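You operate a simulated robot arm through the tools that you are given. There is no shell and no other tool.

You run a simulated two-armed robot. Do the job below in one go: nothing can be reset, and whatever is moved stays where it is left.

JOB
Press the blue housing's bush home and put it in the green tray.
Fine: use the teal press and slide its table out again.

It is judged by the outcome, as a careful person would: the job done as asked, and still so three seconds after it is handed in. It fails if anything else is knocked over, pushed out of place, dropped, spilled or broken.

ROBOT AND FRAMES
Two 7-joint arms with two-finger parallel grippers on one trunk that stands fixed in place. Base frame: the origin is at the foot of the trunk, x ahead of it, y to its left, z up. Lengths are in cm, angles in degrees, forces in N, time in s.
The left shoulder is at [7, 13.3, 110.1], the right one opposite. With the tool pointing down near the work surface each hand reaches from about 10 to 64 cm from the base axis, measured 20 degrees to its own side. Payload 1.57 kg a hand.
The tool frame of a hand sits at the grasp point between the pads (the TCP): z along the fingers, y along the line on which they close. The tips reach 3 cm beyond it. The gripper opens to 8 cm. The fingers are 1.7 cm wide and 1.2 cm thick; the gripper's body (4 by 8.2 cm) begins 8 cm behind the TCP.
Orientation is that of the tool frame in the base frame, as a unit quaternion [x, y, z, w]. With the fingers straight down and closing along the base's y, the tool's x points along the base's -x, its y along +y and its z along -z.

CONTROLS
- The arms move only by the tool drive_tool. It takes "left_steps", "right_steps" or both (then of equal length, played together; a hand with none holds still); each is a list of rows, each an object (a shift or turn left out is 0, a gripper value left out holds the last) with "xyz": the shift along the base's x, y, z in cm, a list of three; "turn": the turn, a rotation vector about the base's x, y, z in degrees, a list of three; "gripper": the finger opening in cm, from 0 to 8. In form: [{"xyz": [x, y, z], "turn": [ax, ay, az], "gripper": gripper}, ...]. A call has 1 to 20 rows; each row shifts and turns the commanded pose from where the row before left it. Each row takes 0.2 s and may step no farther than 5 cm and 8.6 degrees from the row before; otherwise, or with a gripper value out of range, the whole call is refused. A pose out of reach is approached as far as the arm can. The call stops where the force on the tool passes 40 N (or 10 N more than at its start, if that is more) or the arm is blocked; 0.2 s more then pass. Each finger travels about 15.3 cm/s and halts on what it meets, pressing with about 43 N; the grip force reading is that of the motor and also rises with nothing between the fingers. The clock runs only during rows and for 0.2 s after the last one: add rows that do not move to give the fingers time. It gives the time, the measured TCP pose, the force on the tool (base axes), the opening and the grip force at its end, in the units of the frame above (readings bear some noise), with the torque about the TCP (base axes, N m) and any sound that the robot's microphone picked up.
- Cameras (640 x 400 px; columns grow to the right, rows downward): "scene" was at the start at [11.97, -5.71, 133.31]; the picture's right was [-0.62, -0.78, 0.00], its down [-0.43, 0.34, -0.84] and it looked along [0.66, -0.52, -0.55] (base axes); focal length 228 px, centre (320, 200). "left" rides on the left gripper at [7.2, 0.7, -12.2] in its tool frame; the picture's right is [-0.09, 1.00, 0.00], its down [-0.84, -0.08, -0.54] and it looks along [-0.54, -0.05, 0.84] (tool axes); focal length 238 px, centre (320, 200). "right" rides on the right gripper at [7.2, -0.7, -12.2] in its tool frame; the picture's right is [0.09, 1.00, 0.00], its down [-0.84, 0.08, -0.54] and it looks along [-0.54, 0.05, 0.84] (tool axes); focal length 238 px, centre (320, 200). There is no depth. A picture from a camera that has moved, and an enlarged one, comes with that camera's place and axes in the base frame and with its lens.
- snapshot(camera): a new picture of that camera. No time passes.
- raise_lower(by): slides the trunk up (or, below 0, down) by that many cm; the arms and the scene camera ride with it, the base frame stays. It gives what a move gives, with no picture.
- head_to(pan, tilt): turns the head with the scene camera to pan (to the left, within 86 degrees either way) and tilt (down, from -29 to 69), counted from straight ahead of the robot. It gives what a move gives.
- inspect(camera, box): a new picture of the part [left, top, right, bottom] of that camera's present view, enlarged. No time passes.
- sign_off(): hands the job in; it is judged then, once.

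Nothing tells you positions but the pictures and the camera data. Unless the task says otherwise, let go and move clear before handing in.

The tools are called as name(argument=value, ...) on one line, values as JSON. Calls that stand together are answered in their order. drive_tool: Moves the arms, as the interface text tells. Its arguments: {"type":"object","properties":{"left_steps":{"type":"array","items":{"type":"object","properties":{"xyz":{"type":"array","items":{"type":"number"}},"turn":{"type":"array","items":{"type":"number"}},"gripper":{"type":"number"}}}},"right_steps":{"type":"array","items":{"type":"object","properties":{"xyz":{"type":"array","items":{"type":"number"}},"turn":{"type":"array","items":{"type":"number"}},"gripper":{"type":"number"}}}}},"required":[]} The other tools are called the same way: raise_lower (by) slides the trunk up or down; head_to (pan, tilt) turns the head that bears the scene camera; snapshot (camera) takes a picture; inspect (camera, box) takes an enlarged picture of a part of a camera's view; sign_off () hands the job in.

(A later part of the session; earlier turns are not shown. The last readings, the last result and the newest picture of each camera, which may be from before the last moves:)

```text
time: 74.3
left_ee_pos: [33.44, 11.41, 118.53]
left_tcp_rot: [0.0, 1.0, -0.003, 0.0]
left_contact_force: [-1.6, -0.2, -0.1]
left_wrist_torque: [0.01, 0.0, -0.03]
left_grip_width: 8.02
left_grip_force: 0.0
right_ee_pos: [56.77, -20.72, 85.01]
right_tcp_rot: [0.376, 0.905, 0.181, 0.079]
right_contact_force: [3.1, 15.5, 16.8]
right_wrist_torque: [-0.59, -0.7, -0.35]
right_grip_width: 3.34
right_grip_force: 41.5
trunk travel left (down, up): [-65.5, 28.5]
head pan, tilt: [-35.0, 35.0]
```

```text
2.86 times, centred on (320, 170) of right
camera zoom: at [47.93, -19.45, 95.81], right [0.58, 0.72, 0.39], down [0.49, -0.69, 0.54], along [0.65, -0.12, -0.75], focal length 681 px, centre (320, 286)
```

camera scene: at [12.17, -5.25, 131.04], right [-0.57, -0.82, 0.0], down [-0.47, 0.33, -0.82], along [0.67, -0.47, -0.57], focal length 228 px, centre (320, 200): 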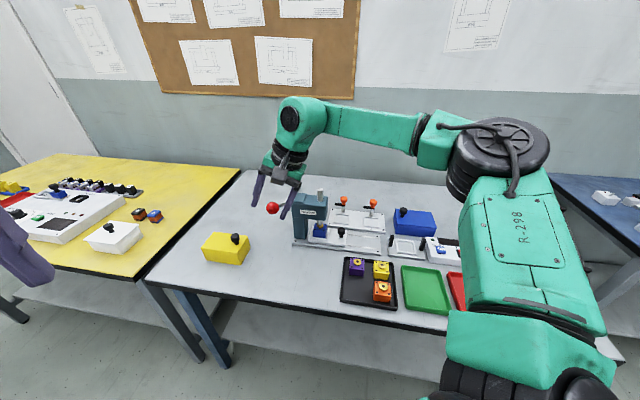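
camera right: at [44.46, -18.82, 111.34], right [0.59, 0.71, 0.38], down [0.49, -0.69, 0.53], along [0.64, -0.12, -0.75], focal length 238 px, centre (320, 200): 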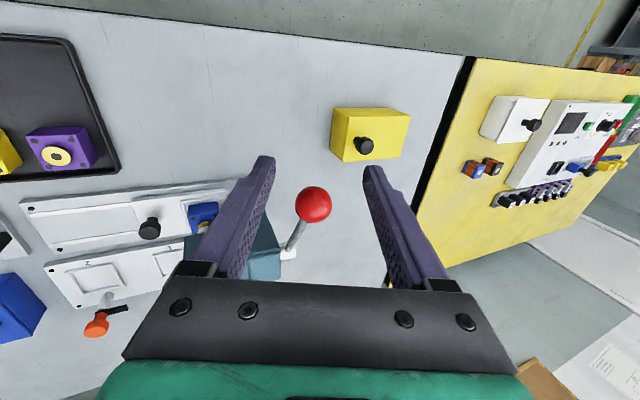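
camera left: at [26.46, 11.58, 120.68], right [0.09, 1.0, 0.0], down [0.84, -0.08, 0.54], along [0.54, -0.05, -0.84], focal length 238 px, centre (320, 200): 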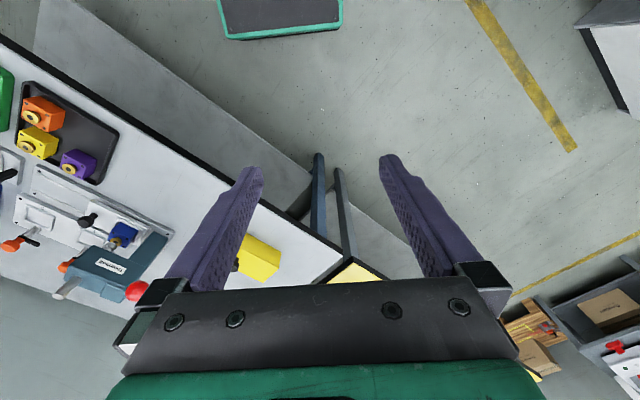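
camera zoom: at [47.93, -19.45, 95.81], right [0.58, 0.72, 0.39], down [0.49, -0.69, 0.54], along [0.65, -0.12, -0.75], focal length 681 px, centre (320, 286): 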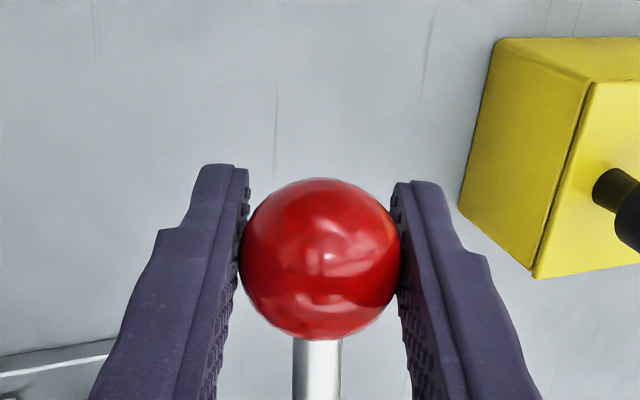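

Still moving at about 17 N. Continuing in small steps until the force jumps at the hard stop.

drive_tool(right_steps=[{"xyz": [0.07, -0.07, -0.4]}, {"xyz": [0.08, -0.08, -0.4]}, {"xyz": [0.08, -0.08, -0.4]}, {"xyz": [0, 0, 0]}])

inspect(camera="scene", box=[315, 210, 355, 245])

inspect(camera="scene", box=[240, 160, 360, 250])

```text
time: 75.3
left_ee_pos: [33.52, 11.32, 118.6]
left_tcp_rot: [-0.001, 1.0, -0.002, 0.0]
left_contact_force: [0.0, -0.2, -0.1]
left_wrist_torque: [0.0, 0.02, 0.0]
left_grip_width: 8.02
left_grip_force: 0.0
right_ee_pos: [56.98, -21.05, 83.78]
right_tcp_rot: [0.374, 0.906, 0.181, 0.079]
right_contact_force: [3.4, 19.0, 16.7]
right_wrist_torque: [-0.67, -0.69, -0.28]
right_grip_width: 3.31
right_grip_force: 41.5
trunk travel left (down, up): [-65.5, 28.5]
head pan, tilt: [-35.0, 35.0]
```

```text
11.43 times, centred on (335, 228) of scene
camera zoom: at [11.93, -4.62, 131.09], right [-0.57, -0.82, 0.0], down [-0.47, 0.32, -0.82], along [0.67, -0.47, -0.57], focal length 2610 px, centre (149, -114)
```

zoom: 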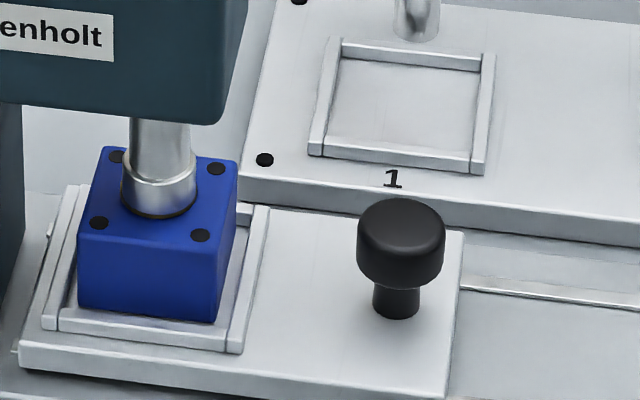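

```text
4.44 times, centred on (300, 205) of scene
camera zoom: at [11.93, -4.62, 131.09], right [-0.57, -0.82, 0.0], down [-0.47, 0.32, -0.82], along [0.67, -0.47, -0.57], focal length 1015 px, centre (409, 178)
```

zoom: 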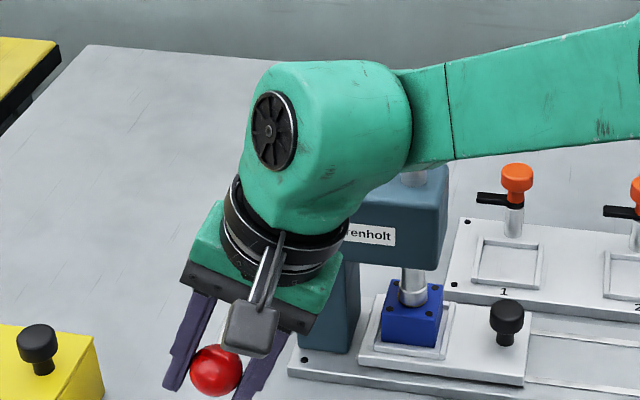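

The bush is nearly flush. Continuing down with slightly less forward motion.

drive_tool(right_steps=[{"xyz": [0.03, 0.0, -0.4]}, {"xyz": [0.06, -0.03, -0.4]}, {"xyz": [0.08, -0.05, -0.4]}, {"xyz": [0, 0, 0]}])

inspect(camera="scene", box=[315, 210, 355, 245])

snapshot(camera="right")

```text
time: 76.3
left_ee_pos: [33.53, 11.31, 118.57]
left_tcp_rot: [0.0, 1.0, -0.002, 0.001]
left_contact_force: [-0.3, -0.1, 0.2]
left_wrist_torque: [0.0, 0.01, -0.02]
left_grip_width: 8.0
left_grip_force: 0.0
right_ee_pos: [57.32, -21.24, 82.51]
right_tcp_rot: [0.376, 0.905, 0.181, 0.079]
right_contact_force: [3.8, 13.9, 14.9]
right_wrist_torque: [-0.7, -0.62, -0.18]
right_grip_width: 3.34
right_grip_force: 41.2
trunk travel left (down, up): [-65.5, 28.5]
head pan, tilt: [-35.0, 35.0]
```

```text
11.43 times, centred on (335, 228) of scene
camera zoom: at [11.97, -4.76, 131.09], right [-0.57, -0.82, 0.0], down [-0.47, 0.33, -0.82], along [0.67, -0.47, -0.57], focal length 2610 px, centre (149, -114)
```

zoom: 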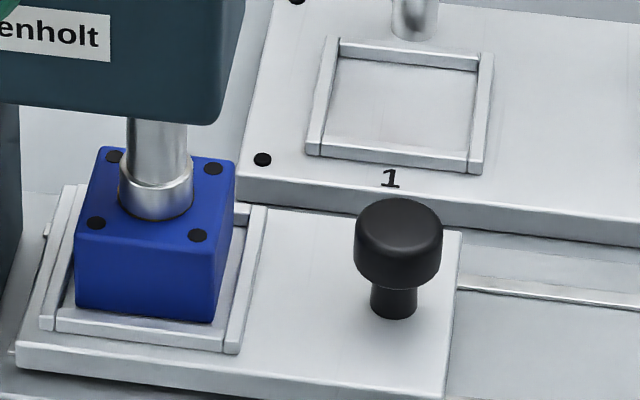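

```text
taken
camera right: at [48.42, -19.89, 93.44], right [0.58, 0.71, 0.39], down [0.49, -0.69, 0.54], along [0.65, -0.12, -0.75], focal length 238 px, centre (320, 200)
```

right: 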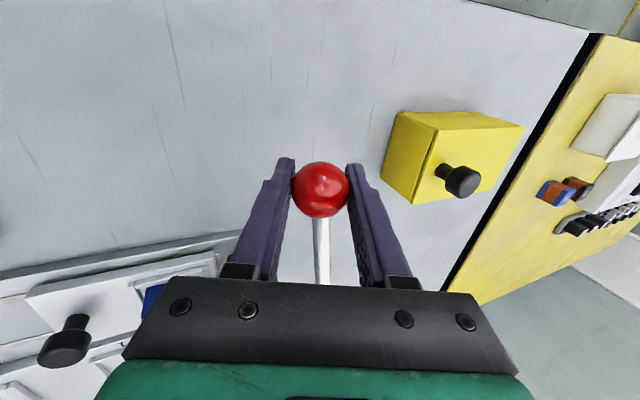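

The ram looks level with the housing top. I'll keep going to confirm the hard stop.

drive_tool(right_steps=[{"xyz": [0.12, -0.1, -0.35]}, {"xyz": [0.13, -0.12, -0.35]}, {"xyz": [0, 0, 0]}])

inspect(camera="scene", box=[315, 210, 355, 245])

```text
time: 77.1
left_ee_pos: [32.94, 10.99, 118.71]
left_tcp_rot: [0.001, 1.0, 0.0, 0.004]
left_contact_force: [0.5, 0.4, -0.2]
left_wrist_torque: [0.0, 0.02, -0.04]
left_grip_width: 7.98
left_grip_force: 0.1
right_ee_pos: [57.42, -21.28, 82.5]
right_tcp_rot: [0.373, 0.905, 0.189, 0.08]
right_contact_force: [-14.5, 9.1, 18.4]
right_wrist_torque: [-0.24, 0.16, 0.02]
right_grip_width: 3.34
right_grip_force: 41.2
trunk travel left (down, up): [-65.5, 28.5]
head pan, tilt: [-35.0, 35.0]
stopped in row 3 (right hand): the force on the tool passed its limit at 40 N (the readings are from after the stop); the commanded pose is now the measured one
```

```text
11.43 times, centred on (335, 228) of scene
camera zoom: at [11.42, -5.1, 131.09], right [-0.57, -0.82, 0.0], down [-0.46, 0.33, -0.82], along [0.67, -0.47, -0.57], focal length 2610 px, centre (149, -114)
```

zoom: 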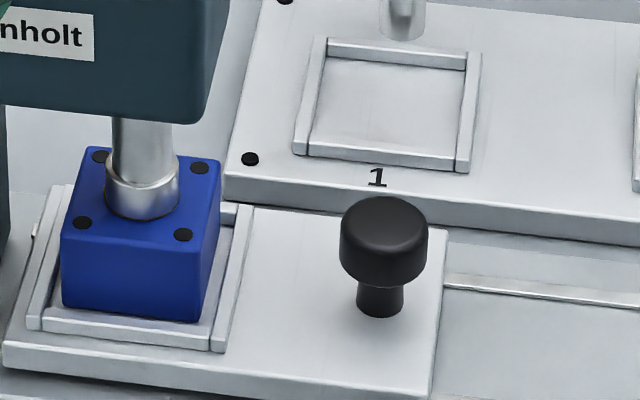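

The hard stop is reached, so the bush is fully pressed. I'll guide the lever back up along the path it came down.

drive_tool(right_steps=[{"xyz": [-0.2, 0.12, 0.64]}, {"xyz": [-0.24, 0.11, 0.64]}, {"xyz": [-0.21, 0.33, 1.23]}, {"xyz": [-0.13, 0.02, 1.05]}, {"xyz": [-0.12, 0.01, 1.06]}, {"xyz": [0.04, -0.03, 1.0]}, {"xyz": [0.04, -0.03, 1.0]}, {"xyz": [0.04, -0.04, 0.97]}, {"xyz": [0.1, -0.18, 1.0]}, {"xyz": [0.11, -0.19, 1.0]}, {"xyz": [0.12, -0.19, 0.95]}, {"xyz": [0.2, -0.23, 0.8]}, {"xyz": [0.22, -0.24, 0.8]}, {"xyz": [0.2, -0.22, 0.7]}, {"xyz": [0, 0, 0]}])

inspect(camera="right", box=[220, 100, 420, 240])

inspect(camera="scene", box=[240, 160, 360, 250])

```text
time: 80.3
left_ee_pos: [34.07, 11.0, 118.28]
left_tcp_rot: [-0.001, 1.0, 0.0, -0.001]
left_contact_force: [-0.4, 0.0, -0.4]
left_wrist_torque: [0.0, 0.05, 0.01]
left_grip_width: 7.98
left_grip_force: 0.0
right_ee_pos: [58.31, -22.41, 94.74]
right_tcp_rot: [0.376, 0.905, 0.184, 0.078]
right_contact_force: [10.3, 7.0, -6.1]
right_wrist_torque: [0.56, 0.74, 0.18]
right_grip_width: 3.33
right_grip_force: 41.2
trunk travel left (down, up): [-65.5, 28.5]
head pan, tilt: [-35.0, 35.0]
```

```text
2.86 times, centred on (320, 170) of right
camera zoom: at [49.42, -21.02, 105.55], right [0.58, 0.71, 0.39], down [0.49, -0.69, 0.53], along [0.65, -0.12, -0.75], focal length 681 px, centre (320, 286)
```

zoom: 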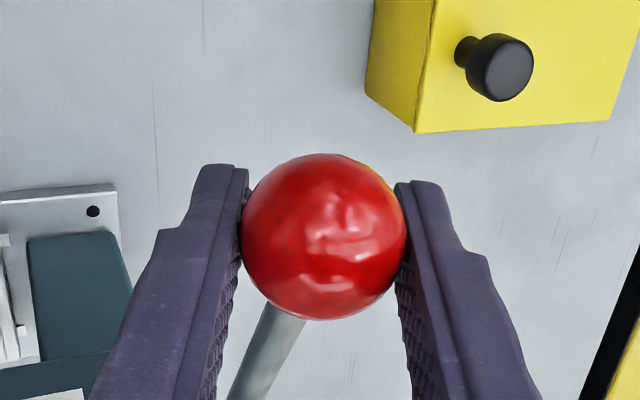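

```text
4.44 times, centred on (300, 205) of scene
camera zoom: at [12.65, -5.1, 131.0], right [-0.57, -0.82, 0.0], down [-0.47, 0.33, -0.82], along [0.67, -0.47, -0.58], focal length 1015 px, centre (409, 178)
```

zoom: 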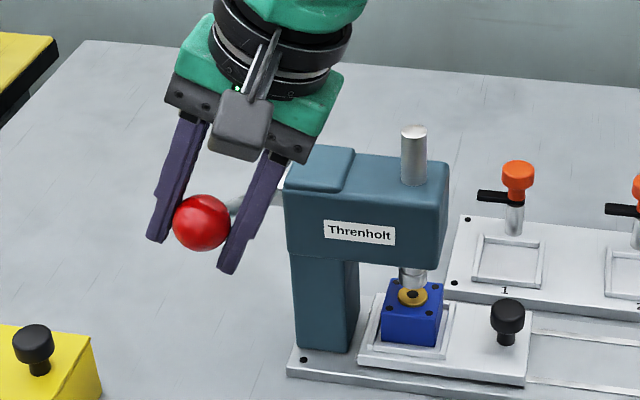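

The lever is back up. I'll check the bush, then release the ball and back away along the finger direction.

inspect(camera="scene", box=[315, 205, 355, 240])

drive_tool(right_steps=[{"xyz": [0, 0, -0.3]}, {"gripper": 6}, {"xyz": [0, 0, 0]}, {"xyz": [0, 0, 0]}, {"xyz": [-0.3, -0.3, 1.0]}, {"xyz": [-0.6, -0.6, 2.0]}, {"xyz": [-0.8, -0.8, 2.7]}, {"xyz": [-1.5, 1.5, 1.5]}, {"xyz": [-1.5, 1.5, 1.5]}, {"xyz": [0, 0, 0]}])

snapshot(camera="scene")

inspect(camera="scene", box=[240, 160, 360, 250])

```text
11.43 times, centred on (335, 222) of scene
camera zoom: at [12.65, -5.1, 131.0], right [-0.57, -0.82, 0.0], down [-0.47, 0.33, -0.82], along [0.67, -0.47, -0.58], focal length 2610 px, centre (149, -57)
```

zoom: 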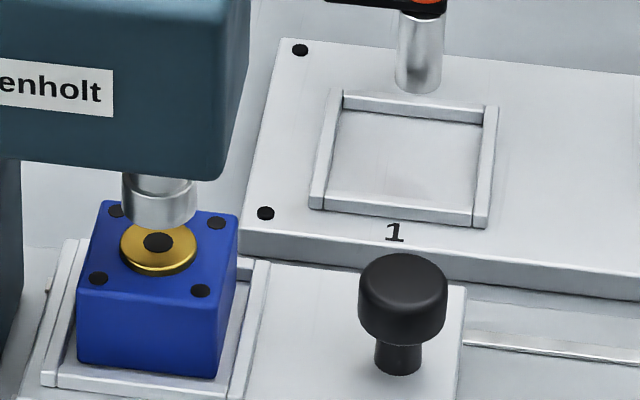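

```text
time: 82.5
left_ee_pos: [33.73, 10.88, 118.54]
left_tcp_rot: [0.0, 1.0, 0.0, 0.001]
left_contact_force: [0.0, -1.1, 0.0]
left_wrist_torque: [0.01, -0.03, 0.0]
left_grip_width: 7.99
left_grip_force: 0.1
right_ee_pos: [53.27, -21.02, 103.05]
right_tcp_rot: [0.376, 0.904, 0.186, 0.079]
right_contact_force: [0.4, 0.2, 0.2]
right_wrist_torque: [0.02, -0.01, 0.0]
right_grip_width: 6.0
right_grip_force: 0.1
trunk travel left (down, up): [-65.5, 28.5]
head pan, tilt: [-35.0, 35.0]
```

```text
taken
camera scene: at [12.24, -5.29, 131.03], right [-0.57, -0.82, 0.0], down [-0.47, 0.33, -0.82], along [0.67, -0.47, -0.57], focal length 228 px, centre (320, 200)
```

scene: 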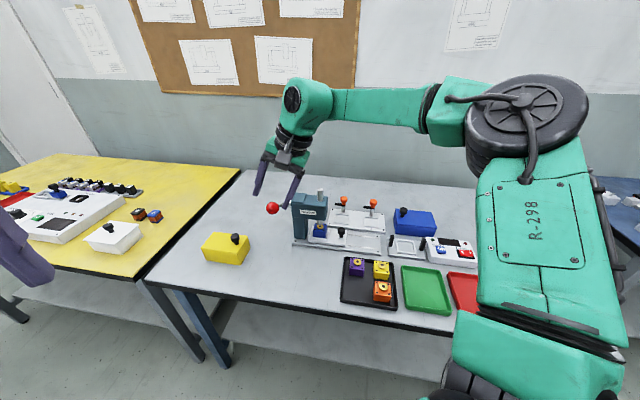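

```text
4.44 times, centred on (300, 205) of scene
camera zoom: at [12.24, -5.29, 131.03], right [-0.57, -0.82, 0.0], down [-0.47, 0.33, -0.82], along [0.67, -0.47, -0.57], focal length 1015 px, centre (409, 178)
```

zoom: 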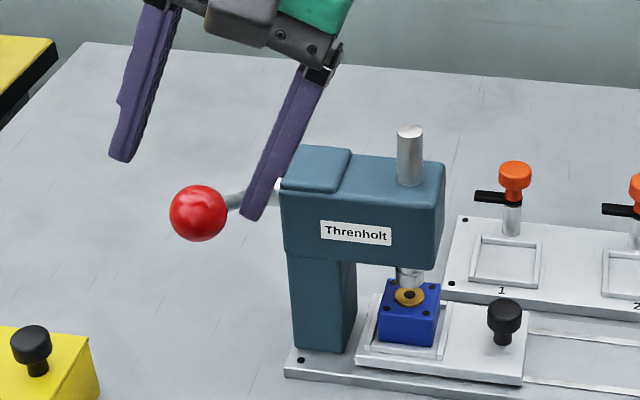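

The bush flange now sits flush on the housing. I'm straightening the hand, moving back in front of the press, and lowering the trunk to pull the table out.

drive_tool(right_steps=[{"xyz": [-1.5, 1.5, 1]}, {"xyz": [-1.5, -1.5, 0], "turn": [-5.3, 5.3, 0]}, {"xyz": [-2.3, -2.6, 0], "turn": [-5.3, 5.3, 0]}, {"xyz": [-2.3, -2.6, 0], "turn": [-5.3, 5.3, 0]}, {"xyz": [-2.3, -2.6, 0], "gripper": 7}, {"xyz": [-2.2, -2.6, 0]}, {"xyz": [0, -1, 0]}, {"xyz": [0, 0, 0]}])

raise_lower(by=-10)

snapshot(camera="right")

snapshot(camera="scene")

```text
time: 84.3
left_ee_pos: [33.75, 10.84, 118.34]
left_tcp_rot: [0.0, 1.0, -0.001, 0.0]
left_contact_force: [0.4, -0.3, 0.0]
left_wrist_torque: [0.0, 0.01, 0.0]
left_grip_width: 8.0
left_grip_force: 0.1
right_ee_pos: [41.11, -32.62, 104.3]
right_tcp_rot: [0.383, 0.924, 0.006, 0.004]
right_contact_force: [0.2, 0.4, 0.2]
right_wrist_torque: [0.04, 0.0, 0.03]
right_grip_width: 6.99
right_grip_force: 0.0
trunk travel left (down, up): [-65.5, 28.5]
head pan, tilt: [-35.0, 35.0]
```

```text
time: 85.6
left_ee_pos: [33.78, 10.93, 108.53]
left_tcp_rot: [0.001, 1.0, 0.0, 0.0]
left_contact_force: [0.6, -0.2, -0.1]
left_wrist_torque: [-0.01, 0.02, 0.0]
left_grip_width: 8.0
left_grip_force: 0.2
right_ee_pos: [41.15, -32.62, 94.3]
right_tcp_rot: [0.383, 0.924, 0.005, 0.005]
right_contact_force: [-0.4, -0.7, -0.5]
right_wrist_torque: [0.02, 0.01, 0.01]
right_grip_width: 7.0
right_grip_force: 0.1
trunk travel left (down, up): [-55.5, 38.5]
head pan, tilt: [-35.0, 35.0]
```

```text
taken
camera right: at [35.49, -28.02, 106.35], right [0.64, 0.77, 0.01], down [0.64, -0.54, 0.55], along [0.43, -0.34, -0.84], focal length 238 px, centre (320, 200)
```

right: 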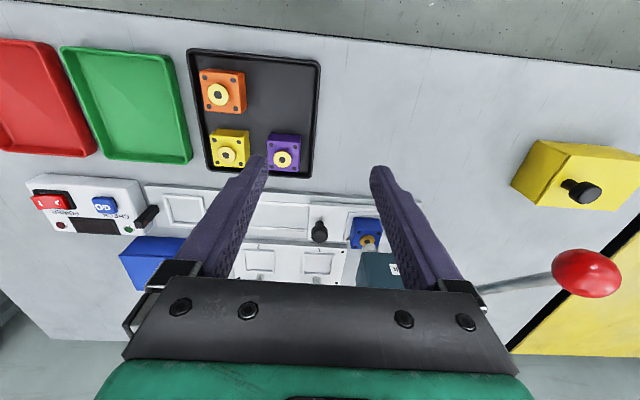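

```text
taken
camera scene: at [12.18, -5.24, 121.04], right [-0.57, -0.82, 0.0], down [-0.47, 0.33, -0.82], along [0.67, -0.47, -0.57], focal length 228 px, centre (320, 200)
```

scene: 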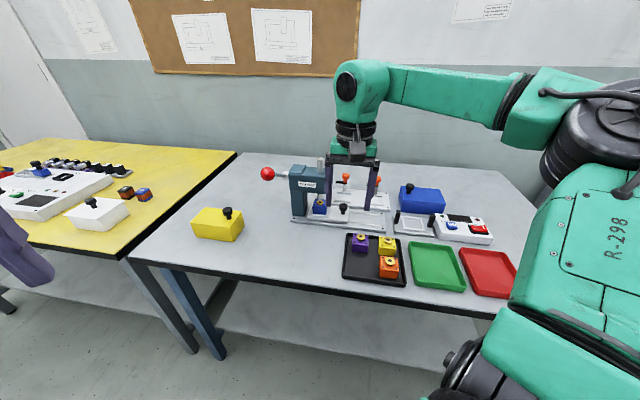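

Moving over the table knob now, with the gripper 7 cm open so one finger can drop between the knob and the housing.

drive_tool(right_steps=[{"xyz": [2.3, -2.3, 0]}, {"xyz": [2.3, -2.3, 0]}, {"xyz": [2.3, -2.3, -0.5]}, {"xyz": [2.3, -2.3, -0.5]}, {"xyz": [2.2, -2.2, -1]}, {"xyz": [0, 0, 0]}])

inspect(camera="right", box=[200, 80, 460, 230])

inspect(camera="scene", box=[280, 150, 400, 240])

```text
time: 87.0
left_ee_pos: [33.58, 10.94, 108.51]
left_tcp_rot: [0.0, 1.0, 0.0, 0.0]
left_contact_force: [0.1, 0.9, 0.4]
left_wrist_torque: [-0.02, -0.01, 0.01]
left_grip_width: 8.02
left_grip_force: 0.1
right_ee_pos: [52.45, -44.04, 92.4]
right_tcp_rot: [0.381, 0.924, 0.006, 0.005]
right_contact_force: [0.1, 0.3, -0.5]
right_wrist_torque: [0.0, -0.03, -0.03]
right_grip_width: 6.97
right_grip_force: 0.2
trunk travel left (down, up): [-55.5, 38.5]
head pan, tilt: [-35.0, 35.0]
```

```text
2.46 times, centred on (330, 155) of right
camera zoom: at [46.74, -39.41, 104.51], right [0.64, 0.77, 0.01], down [0.64, -0.54, 0.55], along [0.43, -0.34, -0.84], focal length 587 px, centre (295, 311)
```

zoom: 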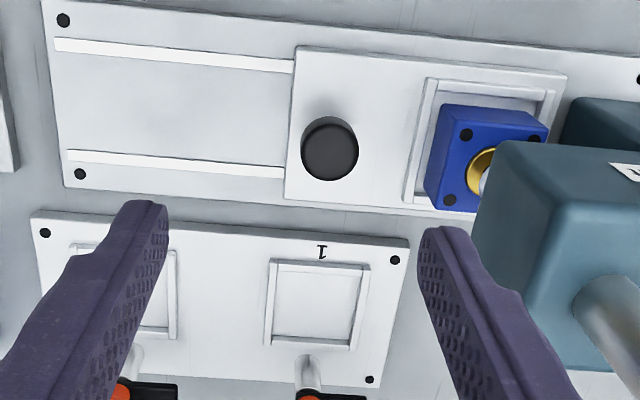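

```text
4.44 times, centred on (340, 195) of scene
camera zoom: at [12.1, -5.22, 121.05], right [-0.57, -0.82, 0.0], down [-0.47, 0.33, -0.82], along [0.67, -0.47, -0.57], focal length 1015 px, centre (231, 222)
```

zoom: 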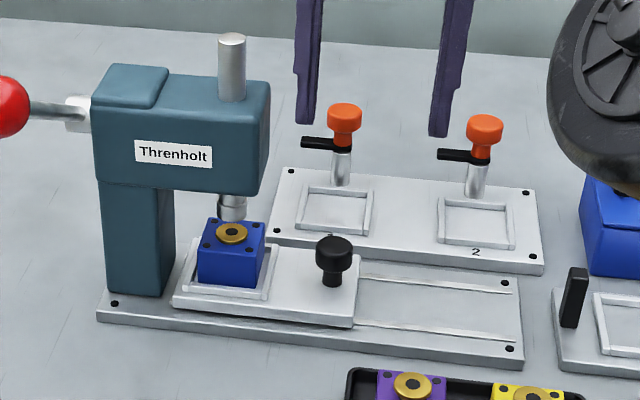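

The knob lies between the fingers with about 0.6 cm clearance to the far finger. I'll lower straight down around it.

drive_tool(right_steps=[{"xyz": [0.25, -0.25, -2]}, {"xyz": [0, 0, -2]}, {"xyz": [0, 0, -2]}, {"xyz": [0, 0, -2]}, {"xyz": [0, 0, 0]}])

inspect(camera="right", box=[200, 80, 460, 230])

inspect(camera="scene", box=[280, 150, 400, 240])

```text
time: 88.2
left_ee_pos: [33.78, 10.89, 108.51]
left_tcp_rot: [0.0, 1.0, 0.001, 0.0]
left_contact_force: [0.5, -0.2, -0.3]
left_wrist_torque: [0.02, -0.03, 0.02]
left_grip_width: 7.99
left_grip_force: 0.0
right_ee_pos: [52.79, -44.35, 84.26]
right_tcp_rot: [0.382, 0.924, 0.006, 0.004]
right_contact_force: [-0.2, -0.6, 0.7]
right_wrist_torque: [0.01, 0.01, 0.01]
right_grip_width: 7.01
right_grip_force: 0.1
trunk travel left (down, up): [-55.5, 38.5]
head pan, tilt: [-35.0, 35.0]
```

```text
2.46 times, centred on (330, 155) of right
camera zoom: at [47.14, -39.65, 96.29], right [0.64, 0.77, 0.01], down [0.64, -0.54, 0.55], along [0.43, -0.34, -0.84], focal length 587 px, centre (295, 311)
```

zoom: 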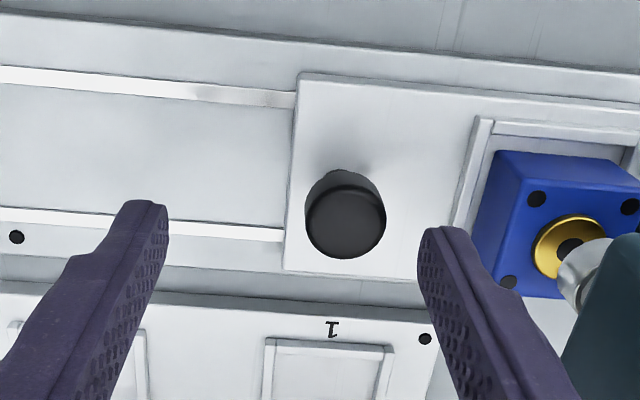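

```text
4.44 times, centred on (340, 195) of scene
camera zoom: at [12.18, -5.23, 121.04], right [-0.57, -0.82, 0.0], down [-0.47, 0.33, -0.82], along [0.67, -0.47, -0.57], focal length 1015 px, centre (231, 222)
```

zoom: 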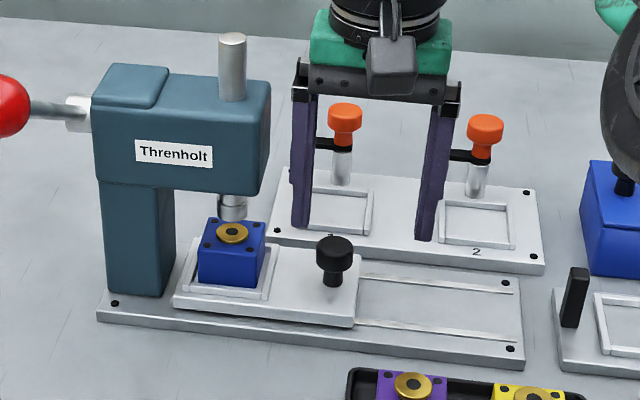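

Clear on both sides. Down to pull height, then dragging the table out.

drive_tool(right_steps=[{"xyz": [0, 0, -1.5]}, {"xyz": [0, 0, -1.2]}, {"xyz": [0, 0, -0.8]}, {"xyz": [-0.35, -0.35, 0]}, {"xyz": [-0.4, -0.4, 0]}, {"xyz": [-0.5, -0.5, 0]}, {"xyz": [-0.6, -0.6, 0]}, {"xyz": [-0.6, -0.6, 0]}, {"xyz": [-0.6, -0.6, 0]}, {"xyz": [0, 0, 0]}])

inspect(camera="right", box=[200, 80, 460, 230])

inspect(camera="scene", box=[280, 150, 400, 240])

```text
time: 90.4
left_ee_pos: [33.61, 10.85, 108.59]
left_tcp_rot: [-0.001, 1.0, 0.0, 0.0]
left_contact_force: [0.4, 0.1, -0.2]
left_wrist_torque: [-0.03, 0.02, -0.01]
left_grip_width: 7.98
left_grip_force: 0.0
right_ee_pos: [49.8, -47.26, 80.8]
right_tcp_rot: [0.383, 0.924, 0.005, 0.005]
right_contact_force: [0.1, 0.4, 0.6]
right_wrist_torque: [0.01, -0.02, 0.02]
right_grip_width: 7.0
right_grip_force: 0.1
trunk travel left (down, up): [-55.5, 38.5]
head pan, tilt: [-35.0, 35.0]
```

```text
2.46 times, centred on (330, 155) of right
camera zoom: at [44.17, -42.69, 92.91], right [0.64, 0.77, 0.01], down [0.64, -0.54, 0.55], along [0.43, -0.34, -0.84], focal length 587 px, centre (295, 311)
```

zoom: 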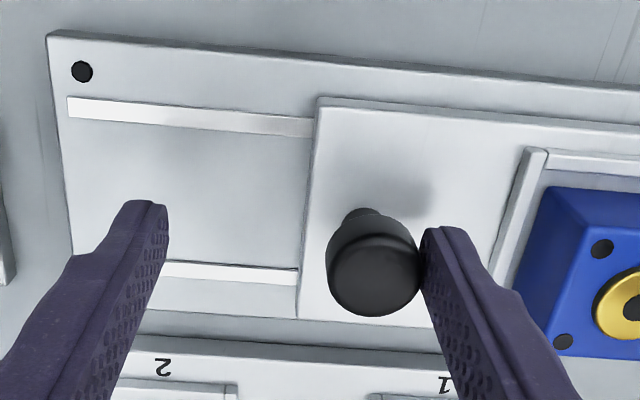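

```text
4.44 times, centred on (340, 195) of scene
camera zoom: at [12.22, -5.24, 121.04], right [-0.57, -0.82, 0.0], down [-0.47, 0.33, -0.82], along [0.67, -0.47, -0.57], focal length 1015 px, centre (231, 222)
```

zoom: 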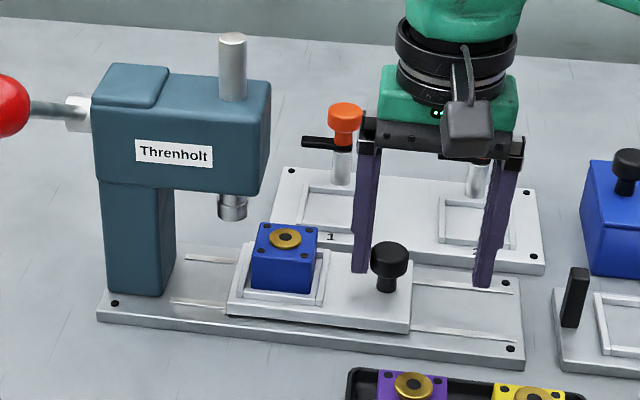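

The table is coming out smoothly. The outer finger would meet the black post at this opening, so I'll narrow the gripper around the knob and continue to the stop.

drive_tool(right_steps=[{"gripper": 5.5}, {"gripper": 4.2}, {"gripper": 3.4}, {"xyz": [0, 0, 0]}, {"xyz": [-0.4, -0.4, 0]}, {"xyz": [-0.5, -0.5, 0]}, {"xyz": [-0.5, -0.5, 0]}, {"xyz": [-0.4, -0.4, 0]}, {"xyz": [-0.3, -0.3, 0]}, {"xyz": [0, 0, 0]}])

inspect(camera="right", box=[200, 80, 460, 230])

inspect(camera="scene", box=[300, 160, 420, 250])

```text
time: 92.6
left_ee_pos: [33.6, 10.81, 108.51]
left_tcp_rot: [0.0, 1.0, 0.001, 0.0]
left_contact_force: [-0.4, 0.1, -0.7]
left_wrist_torque: [0.01, -0.02, 0.02]
left_grip_width: 8.0
left_grip_force: 0.1
right_ee_pos: [47.74, -49.49, 80.7]
right_tcp_rot: [0.384, 0.923, 0.006, 0.004]
right_contact_force: [0.7, 0.3, -0.2]
right_wrist_torque: [0.02, 0.01, 0.0]
right_grip_width: 3.4
right_grip_force: 0.0
trunk travel left (down, up): [-55.5, 38.5]
head pan, tilt: [-35.0, 35.0]
```

```text
2.46 times, centred on (330, 155) of right
camera zoom: at [42.03, -44.89, 92.86], right [0.64, 0.77, 0.01], down [0.64, -0.54, 0.55], along [0.43, -0.34, -0.84], focal length 587 px, centre (295, 311)
```

zoom: 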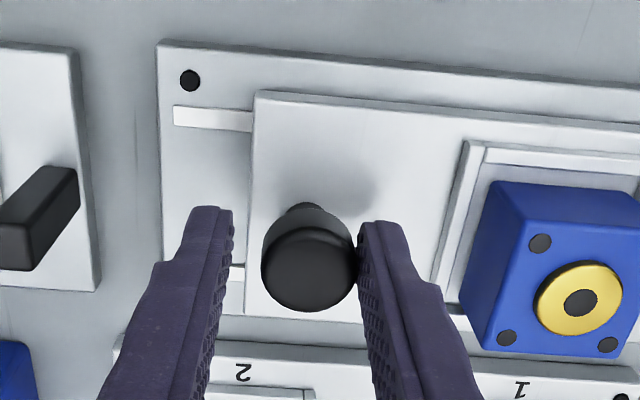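

```text
4.44 times, centred on (360, 205) of scene
camera zoom: at [12.21, -5.25, 121.04], right [-0.57, -0.82, 0.0], down [-0.47, 0.33, -0.82], along [0.67, -0.47, -0.57], focal length 1015 px, centre (142, 178)
```

zoom: 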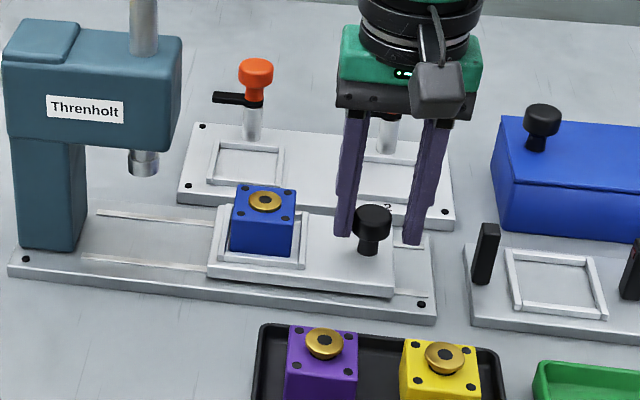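

About 1.8 cm remains to the original out position. Pulling on to the stop.

drive_tool(right_steps=[{"xyz": [-0.4, -0.4, 0]}, {"xyz": [-0.4, -0.4, 0]}, {"xyz": [-0.25, -0.25, 0]}, {"xyz": [-0.15, -0.15, 0]}, {"xyz": [0, 0, 0]}])

inspect(camera="right", box=[200, 80, 460, 230])

inspect(camera="scene", box=[300, 160, 420, 250])

```text
time: 93.8
left_ee_pos: [33.82, 10.84, 108.44]
left_tcp_rot: [0.0, 1.0, -0.001, 0.0]
left_contact_force: [1.1, -0.4, -0.7]
left_wrist_torque: [-0.01, -0.03, 0.02]
left_grip_width: 8.0
left_grip_force: 0.0
right_ee_pos: [46.6, -50.49, 80.78]
right_tcp_rot: [0.382, 0.924, 0.006, 0.004]
right_contact_force: [3.1, 3.1, -1.2]
right_wrist_torque: [0.05, 0.0, 0.04]
right_grip_width: 3.82
right_grip_force: 2.4
trunk travel left (down, up): [-55.5, 38.5]
head pan, tilt: [-35.0, 35.0]
```

```text
2.46 times, centred on (330, 155) of right
camera zoom: at [40.87, -45.99, 92.8], right [0.64, 0.77, 0.01], down [0.64, -0.54, 0.55], along [0.43, -0.34, -0.84], focal length 587 px, centre (295, 311)
```

zoom: 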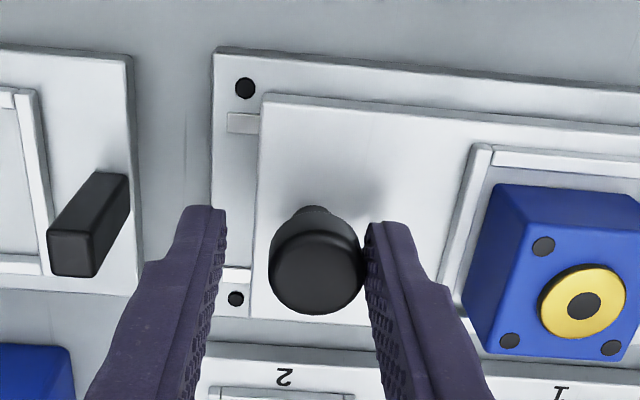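

```text
4.44 times, centred on (360, 205) of scene
camera zoom: at [12.29, -5.2, 121.03], right [-0.57, -0.82, 0.0], down [-0.47, 0.33, -0.82], along [0.67, -0.47, -0.57], focal length 1015 px, centre (142, 178)
```

zoom: 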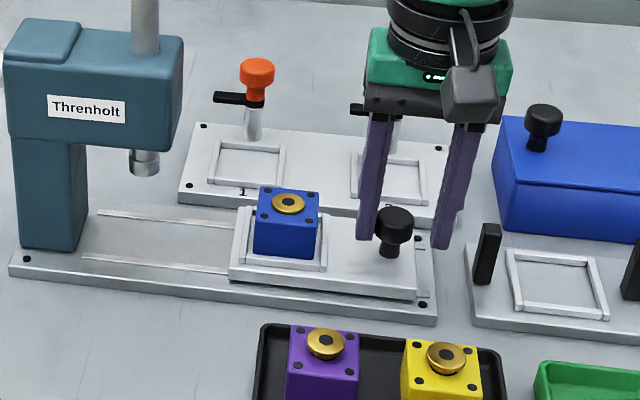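

The fingers are being pushed back by the table, which is at its outer stop and matches its starting position. Releasing and rising, then going back over the housing.

drive_tool(right_steps=[{"xyz": [0.15, 0.15, 0], "gripper": 4.4}, {"xyz": [0, 0, 0]}, {"xyz": [0, 0, 1.5]}, {"xyz": [0, 0, 2.5]}, {"xyz": [0, 0, 3]}, {"xyz": [1, 0.8, 0], "gripper": 5.4}, {"xyz": [1.8, 1.6, 0]}, {"xyz": [1.8, 1.6, 0]}, {"xyz": [1, 0.9, 0]}, {"xyz": [0, 0, 0]}])

inspect(camera="right", box=[220, 80, 420, 210])

inspect(camera="scene", box=[300, 160, 420, 250])

```text
time: 96.0
left_ee_pos: [33.66, 10.87, 108.5]
left_tcp_rot: [-0.001, 1.0, 0.0, 0.0]
left_contact_force: [0.5, 0.3, 0.7]
left_wrist_torque: [0.03, -0.02, -0.02]
left_grip_width: 8.0
left_grip_force: 0.1
right_ee_pos: [52.25, -45.58, 87.73]
right_tcp_rot: [0.383, 0.924, 0.006, 0.004]
right_contact_force: [0.4, -1.1, -0.4]
right_wrist_torque: [-0.03, -0.03, 0.01]
right_grip_width: 5.41
right_grip_force: 0.0
trunk travel left (down, up): [-55.5, 38.5]
head pan, tilt: [-35.0, 35.0]
```

```text
3.08 times, centred on (320, 145) of right
camera zoom: at [46.52, -40.94, 99.81], right [0.64, 0.77, 0.01], down [0.64, -0.54, 0.55], along [0.43, -0.34, -0.84], focal length 733 px, centre (320, 369)
```

zoom: 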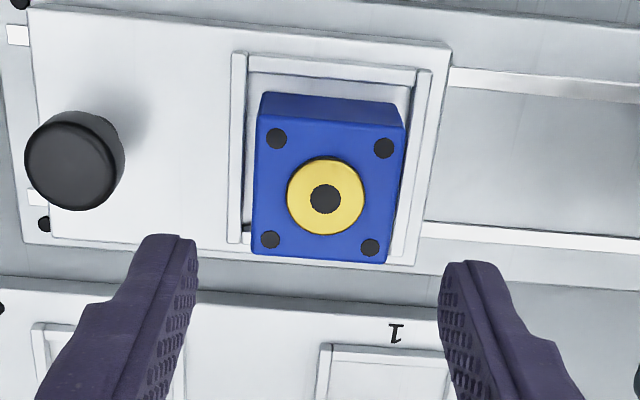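

```text
4.44 times, centred on (360, 205) of scene
camera zoom: at [12.18, -5.26, 121.04], right [-0.57, -0.82, 0.0], down [-0.47, 0.33, -0.82], along [0.67, -0.47, -0.57], focal length 1015 px, centre (142, 178)
```

zoom: 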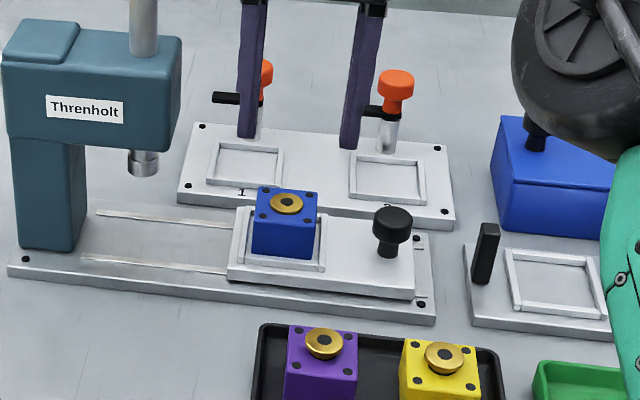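

The table is fully out and the bush is flush. I'll level the hand and go down over the housing to pick it up.

drive_tool(right_steps=[{"xyz": [0.14, 0.14, -1.5], "turn": [-0.6, 0.6, 0]}, {"xyz": [0, 0, -2]}, {"xyz": [0, 0, -2]}, {"xyz": [0, 0, -1]}, {"xyz": [0, 0, -0.4]}, {"xyz": [0, 0, 0]}])

inspect(camera="right", box=[220, 90, 420, 220])

inspect(camera="scene", box=[340, 190, 390, 235])

```text
time: 97.4
left_ee_pos: [33.62, 10.91, 108.59]
left_tcp_rot: [-0.001, 1.0, 0.0, 0.001]
left_contact_force: [0.0, -0.1, 0.2]
left_wrist_torque: [-0.03, 0.0, -0.03]
left_grip_width: 7.97
left_grip_force: 0.1
right_ee_pos: [52.39, -45.36, 80.87]
right_tcp_rot: [0.383, 0.924, -0.001, 0.002]
right_contact_force: [-0.4, -0.5, -0.4]
right_wrist_torque: [0.03, -0.03, 0.0]
right_grip_width: 5.37
right_grip_force: 0.0
trunk travel left (down, up): [-55.5, 38.5]
head pan, tilt: [-35.0, 35.0]
```

```text
3.08 times, centred on (320, 155) of right
camera zoom: at [46.84, -40.71, 92.89], right [0.64, 0.77, 0.0], down [0.65, -0.54, 0.55], along [0.42, -0.35, -0.84], focal length 733 px, centre (320, 338)
```

zoom: 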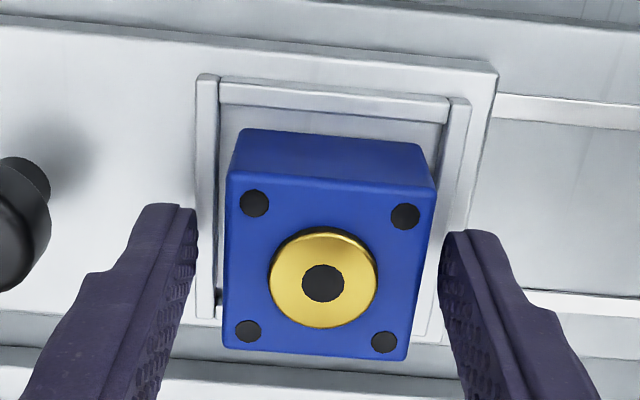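

```text
8.89 times, centred on (365, 212) of scene
camera zoom: at [12.2, -5.25, 121.04], right [-0.57, -0.82, 0.0], down [-0.47, 0.33, -0.82], along [0.67, -0.47, -0.57], focal length 2030 px, centre (-80, 89)
```

zoom: 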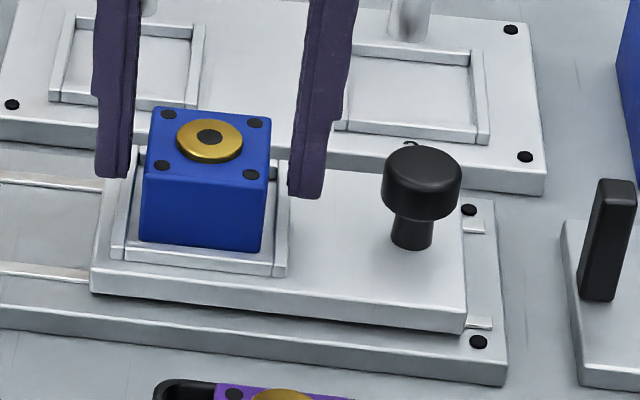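

Slightly off-centre toward the far finger. I'll nudge 0.2 cm and close.

drive_tool(right_steps=[{"xyz": [0.15, 0.15, 0]}, {"xyz": [0, 0, -0.15]}, {"gripper": 3.6}, {"xyz": [0, 0, 0]}, {"xyz": [0, 0, 0]}])

inspect(camera="right", box=[220, 90, 420, 220])

```text
time: 98.6
left_ee_pos: [33.8, 10.91, 108.39]
left_tcp_rot: [0.0, 1.0, 0.0, 0.001]
left_contact_force: [-0.3, 0.5, -0.3]
left_wrist_torque: [0.0, 0.04, -0.02]
left_grip_width: 8.01
left_grip_force: 0.0
right_ee_pos: [52.52, -45.25, 80.69]
right_tcp_rot: [0.383, 0.924, -0.002, 0.001]
right_contact_force: [0.1, -0.4, 0.9]
right_wrist_torque: [-0.03, 0.0, -0.01]
right_grip_width: 4.16
right_grip_force: 43.3
trunk travel left (down, up): [-55.5, 38.5]
head pan, tilt: [-35.0, 35.0]
```

```text
3.08 times, centred on (320, 155) of right
camera zoom: at [46.97, -40.56, 92.8], right [0.64, 0.77, 0.0], down [0.65, -0.54, 0.54], along [0.42, -0.35, -0.84], focal length 733 px, centre (320, 338)
```

zoom: 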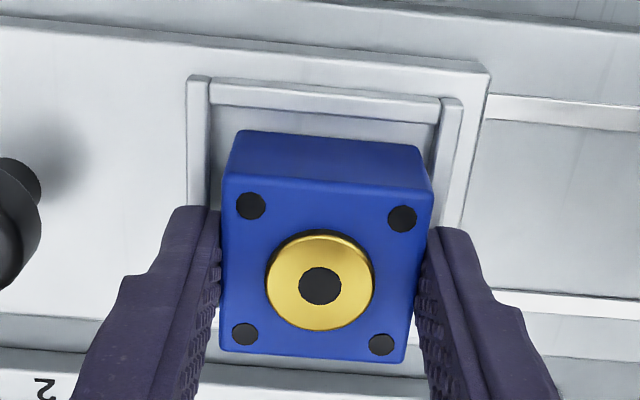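

Gripped firmly at 4.16 cm. Lifting gently out of the nest and checking.

drive_tool(right_steps=[{"xyz": [0, 0, 0.3]}, {"xyz": [0, 0, 0.5]}, {"xyz": [0, 0, 0.8]}, {"xyz": [0, 0, 1]}, {"xyz": [0, 0, 1.2]}, {"xyz": [0, 0, 1.5]}, {"xyz": [0, 0, 1.5]}, {"xyz": [0, 0, 1.5]}, {"xyz": [0, 0, 1.5]}, {"xyz": [0, 0, 0]}])

inspect(camera="right", box=[220, 90, 420, 220])

snapshot(camera="scene")

```text
time: 100.8
left_ee_pos: [33.7, 10.77, 108.42]
left_tcp_rot: [0.0, 1.0, 0.0, 0.0]
left_contact_force: [-0.2, -0.5, -0.8]
left_wrist_torque: [-0.01, 0.0, 0.0]
left_grip_width: 8.01
left_grip_force: 0.1
right_ee_pos: [52.59, -45.25, 90.64]
right_tcp_rot: [0.382, 0.924, -0.001, 0.001]
right_contact_force: [0.2, 0.3, -0.8]
right_wrist_torque: [0.01, 0.0, -0.02]
right_grip_width: 4.14
right_grip_force: 43.2
trunk travel left (down, up): [-55.5, 38.5]
head pan, tilt: [-35.0, 35.0]
```

```text
3.08 times, centred on (320, 155) of right
camera zoom: at [46.93, -40.64, 102.68], right [0.64, 0.77, 0.0], down [0.65, -0.54, 0.54], along [0.42, -0.35, -0.84], focal length 733 px, centre (320, 338)
```

zoom: 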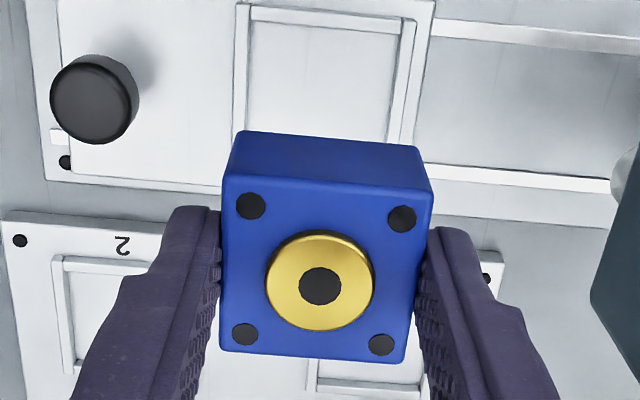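

```text
taken
camera scene: at [12.23, -5.29, 121.03], right [-0.57, -0.82, 0.0], down [-0.47, 0.33, -0.82], along [0.67, -0.47, -0.57], focal length 228 px, centre (320, 200)
```

scene: 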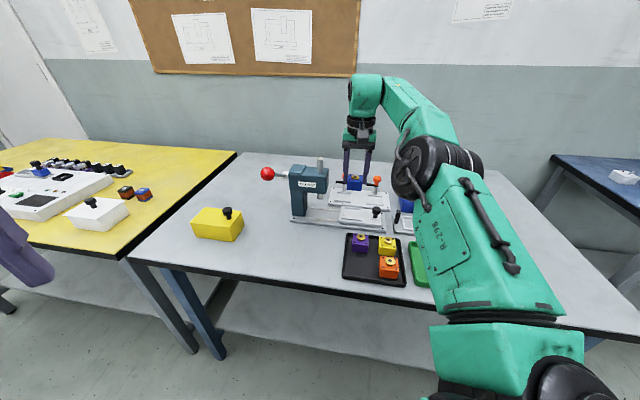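

The housing is securely held. Carrying it at height toward the green tray, centred near (26, -50).

drive_tool(right_steps=[{"xyz": [-0.7, -0.1, 0.3]}, {"xyz": [-1.3, -0.2, 0.3]}, {"xyz": [-1.8, -0.3, 0]}, {"xyz": [-1.9, -0.35, 0]}, {"xyz": [-1.9, -0.35, 0]}, {"xyz": [-1.9, -0.35, 0]}, {"xyz": [-1.9, -0.35, 0]}, {"xyz": [-1.9, -0.35, 0]}, {"xyz": [-1.9, -0.35, 0]}, {"xyz": [-1.9, -0.35, 0]}, {"xyz": [-1.9, -0.35, 0]}, {"xyz": [-1.9, -0.35, 0]}, {"xyz": [-1.9, -0.35, 0]}, {"xyz": [-1.6, -0.3, 0]}, {"xyz": [-1.2, -0.2, 0]}, {"xyz": [-0.7, -0.1, 0]}, {"xyz": [0, 0, 0]}])

snapshot(camera="right")

snapshot(camera="scene")

```text
time: 104.4
left_ee_pos: [33.69, 10.73, 108.48]
left_tcp_rot: [0.0, 1.0, 0.0, 0.0]
left_contact_force: [0.6, 0.3, -0.6]
left_wrist_torque: [0.0, -0.03, 0.04]
left_grip_width: 8.01
left_grip_force: 0.2
right_ee_pos: [26.4, -49.95, 90.98]
right_tcp_rot: [0.383, 0.924, 0.0, 0.002]
right_contact_force: [-0.2, 1.0, -0.8]
right_wrist_torque: [-0.01, -0.02, 0.02]
right_grip_width: 4.12
right_grip_force: 43.1
trunk travel left (down, up): [-55.5, 38.5]
head pan, tilt: [-35.0, 35.0]
```

```text
taken
camera right: at [20.73, -45.33, 103.16], right [0.64, 0.77, 0.0], down [0.65, -0.54, 0.54], along [0.42, -0.35, -0.84], focal length 238 px, centre (320, 200)
```

right: 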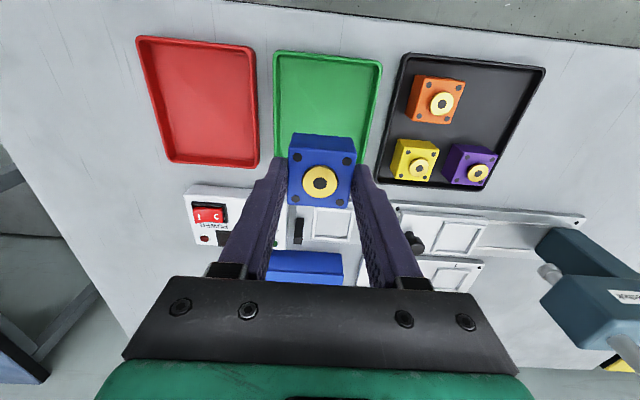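

```text
taken
camera scene: at [12.22, -5.28, 121.03], right [-0.57, -0.82, 0.0], down [-0.47, 0.33, -0.82], along [0.67, -0.47, -0.57], focal length 228 px, centre (320, 200)
```

scene: 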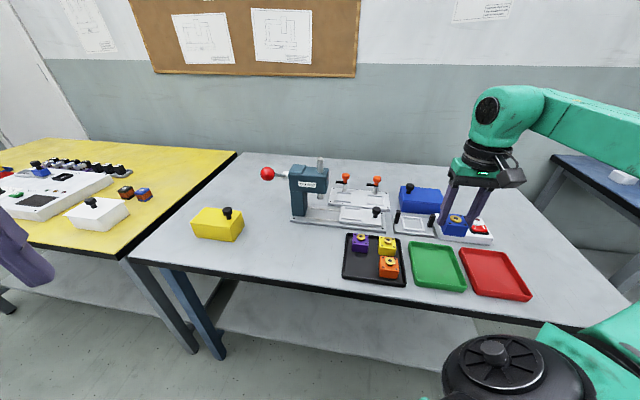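

The housing is centred over the green tray. Lowering it, slowly at the end.

drive_tool(right_steps=[{"xyz": [0, 0, -1]}, {"xyz": [0, 0, -1.8]}, {"xyz": [0, 0, -2]}, {"xyz": [0, 0, -2]}, {"xyz": [0, 0, -1.8]}, {"xyz": [0, 0, -1.2]}, {"xyz": [0, 0, -0.6]}, {"xyz": [0, 0, 0]}])

snapshot(camera="right")

inspect(camera="scene", box=[390, 200, 540, 310])

```text
time: 106.2
left_ee_pos: [33.7, 10.8, 108.5]
left_tcp_rot: [0.0, 1.0, 0.0, 0.001]
left_contact_force: [0.6, -0.5, 0.1]
left_wrist_torque: [-0.03, 0.02, 0.03]
left_grip_width: 8.01
left_grip_force: 0.1
right_ee_pos: [26.25, -49.9, 80.72]
right_tcp_rot: [0.383, 0.924, -0.002, 0.001]
right_contact_force: [-0.1, 0.0, -1.7]
right_wrist_torque: [0.0, -0.03, 0.0]
right_grip_width: 4.1
right_grip_force: 42.6
trunk travel left (down, up): [-55.5, 38.5]
head pan, tilt: [-35.0, 35.0]
```

```text
taken
camera right: at [20.73, -45.26, 92.79], right [0.64, 0.77, 0.0], down [0.65, -0.54, 0.54], along [0.42, -0.35, -0.84], focal length 238 px, centre (320, 200)
```

right: 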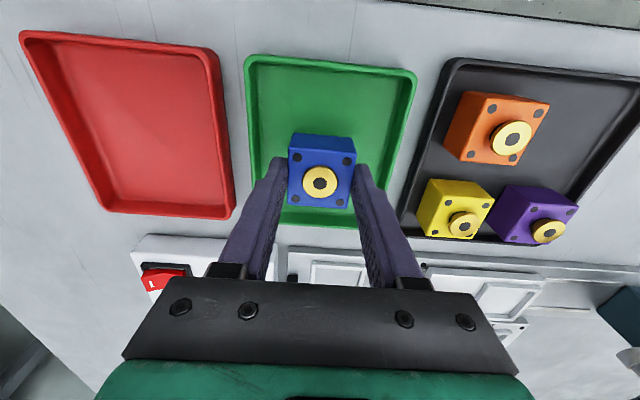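

```text
3.64 times, centred on (465, 255) of scene
camera zoom: at [12.2, -5.27, 121.04], right [-0.57, -0.82, 0.0], down [-0.47, 0.33, -0.82], along [0.67, -0.47, -0.57], focal length 830 px, centre (-207, 0)
```

zoom: 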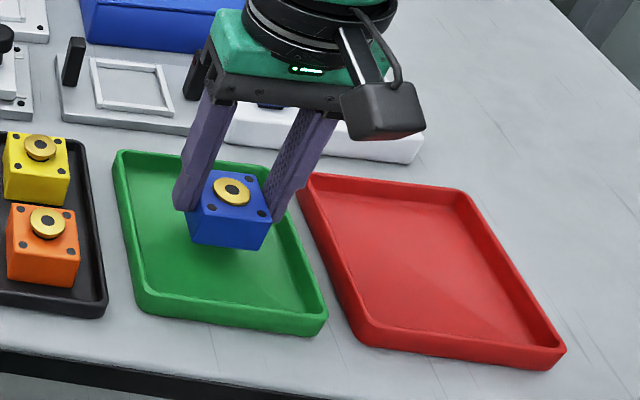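

The housing is well within the tray. Lowering the last bit to contact.

drive_tool(right_steps=[{"xyz": [0, 0, -0.6]}, {"xyz": [0, 0, -0.5]}, {"xyz": [0, 0, -0.4]}, {"xyz": [0, 0, -0.2]}, {"xyz": [0, 0, 0]}])

inspect(camera="scene", box=[410, 225, 490, 295])

```text
time: 107.4
left_ee_pos: [33.7, 10.84, 108.54]
left_tcp_rot: [-0.001, 1.0, 0.0, 0.0]
left_contact_force: [-0.8, 0.2, -0.1]
left_wrist_torque: [0.04, 0.01, -0.02]
left_grip_width: 8.03
left_grip_force: 0.1
right_ee_pos: [26.2, -49.99, 79.0]
right_tcp_rot: [0.383, 0.924, -0.001, 0.002]
right_contact_force: [-0.9, -0.4, -0.6]
right_wrist_torque: [-0.01, -0.01, 0.0]
right_grip_width: 4.1
right_grip_force: 43.0
trunk travel left (down, up): [-55.5, 38.5]
head pan, tilt: [-35.0, 35.0]
```

```text
5.71 times, centred on (450, 260) of scene
camera zoom: at [12.2, -5.27, 121.04], right [-0.57, -0.82, 0.0], down [-0.47, 0.33, -0.82], along [0.67, -0.47, -0.57], focal length 1305 px, centre (-423, -143)
```

zoom: 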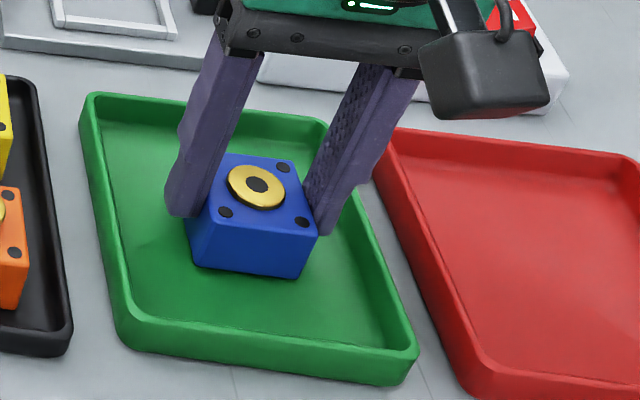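

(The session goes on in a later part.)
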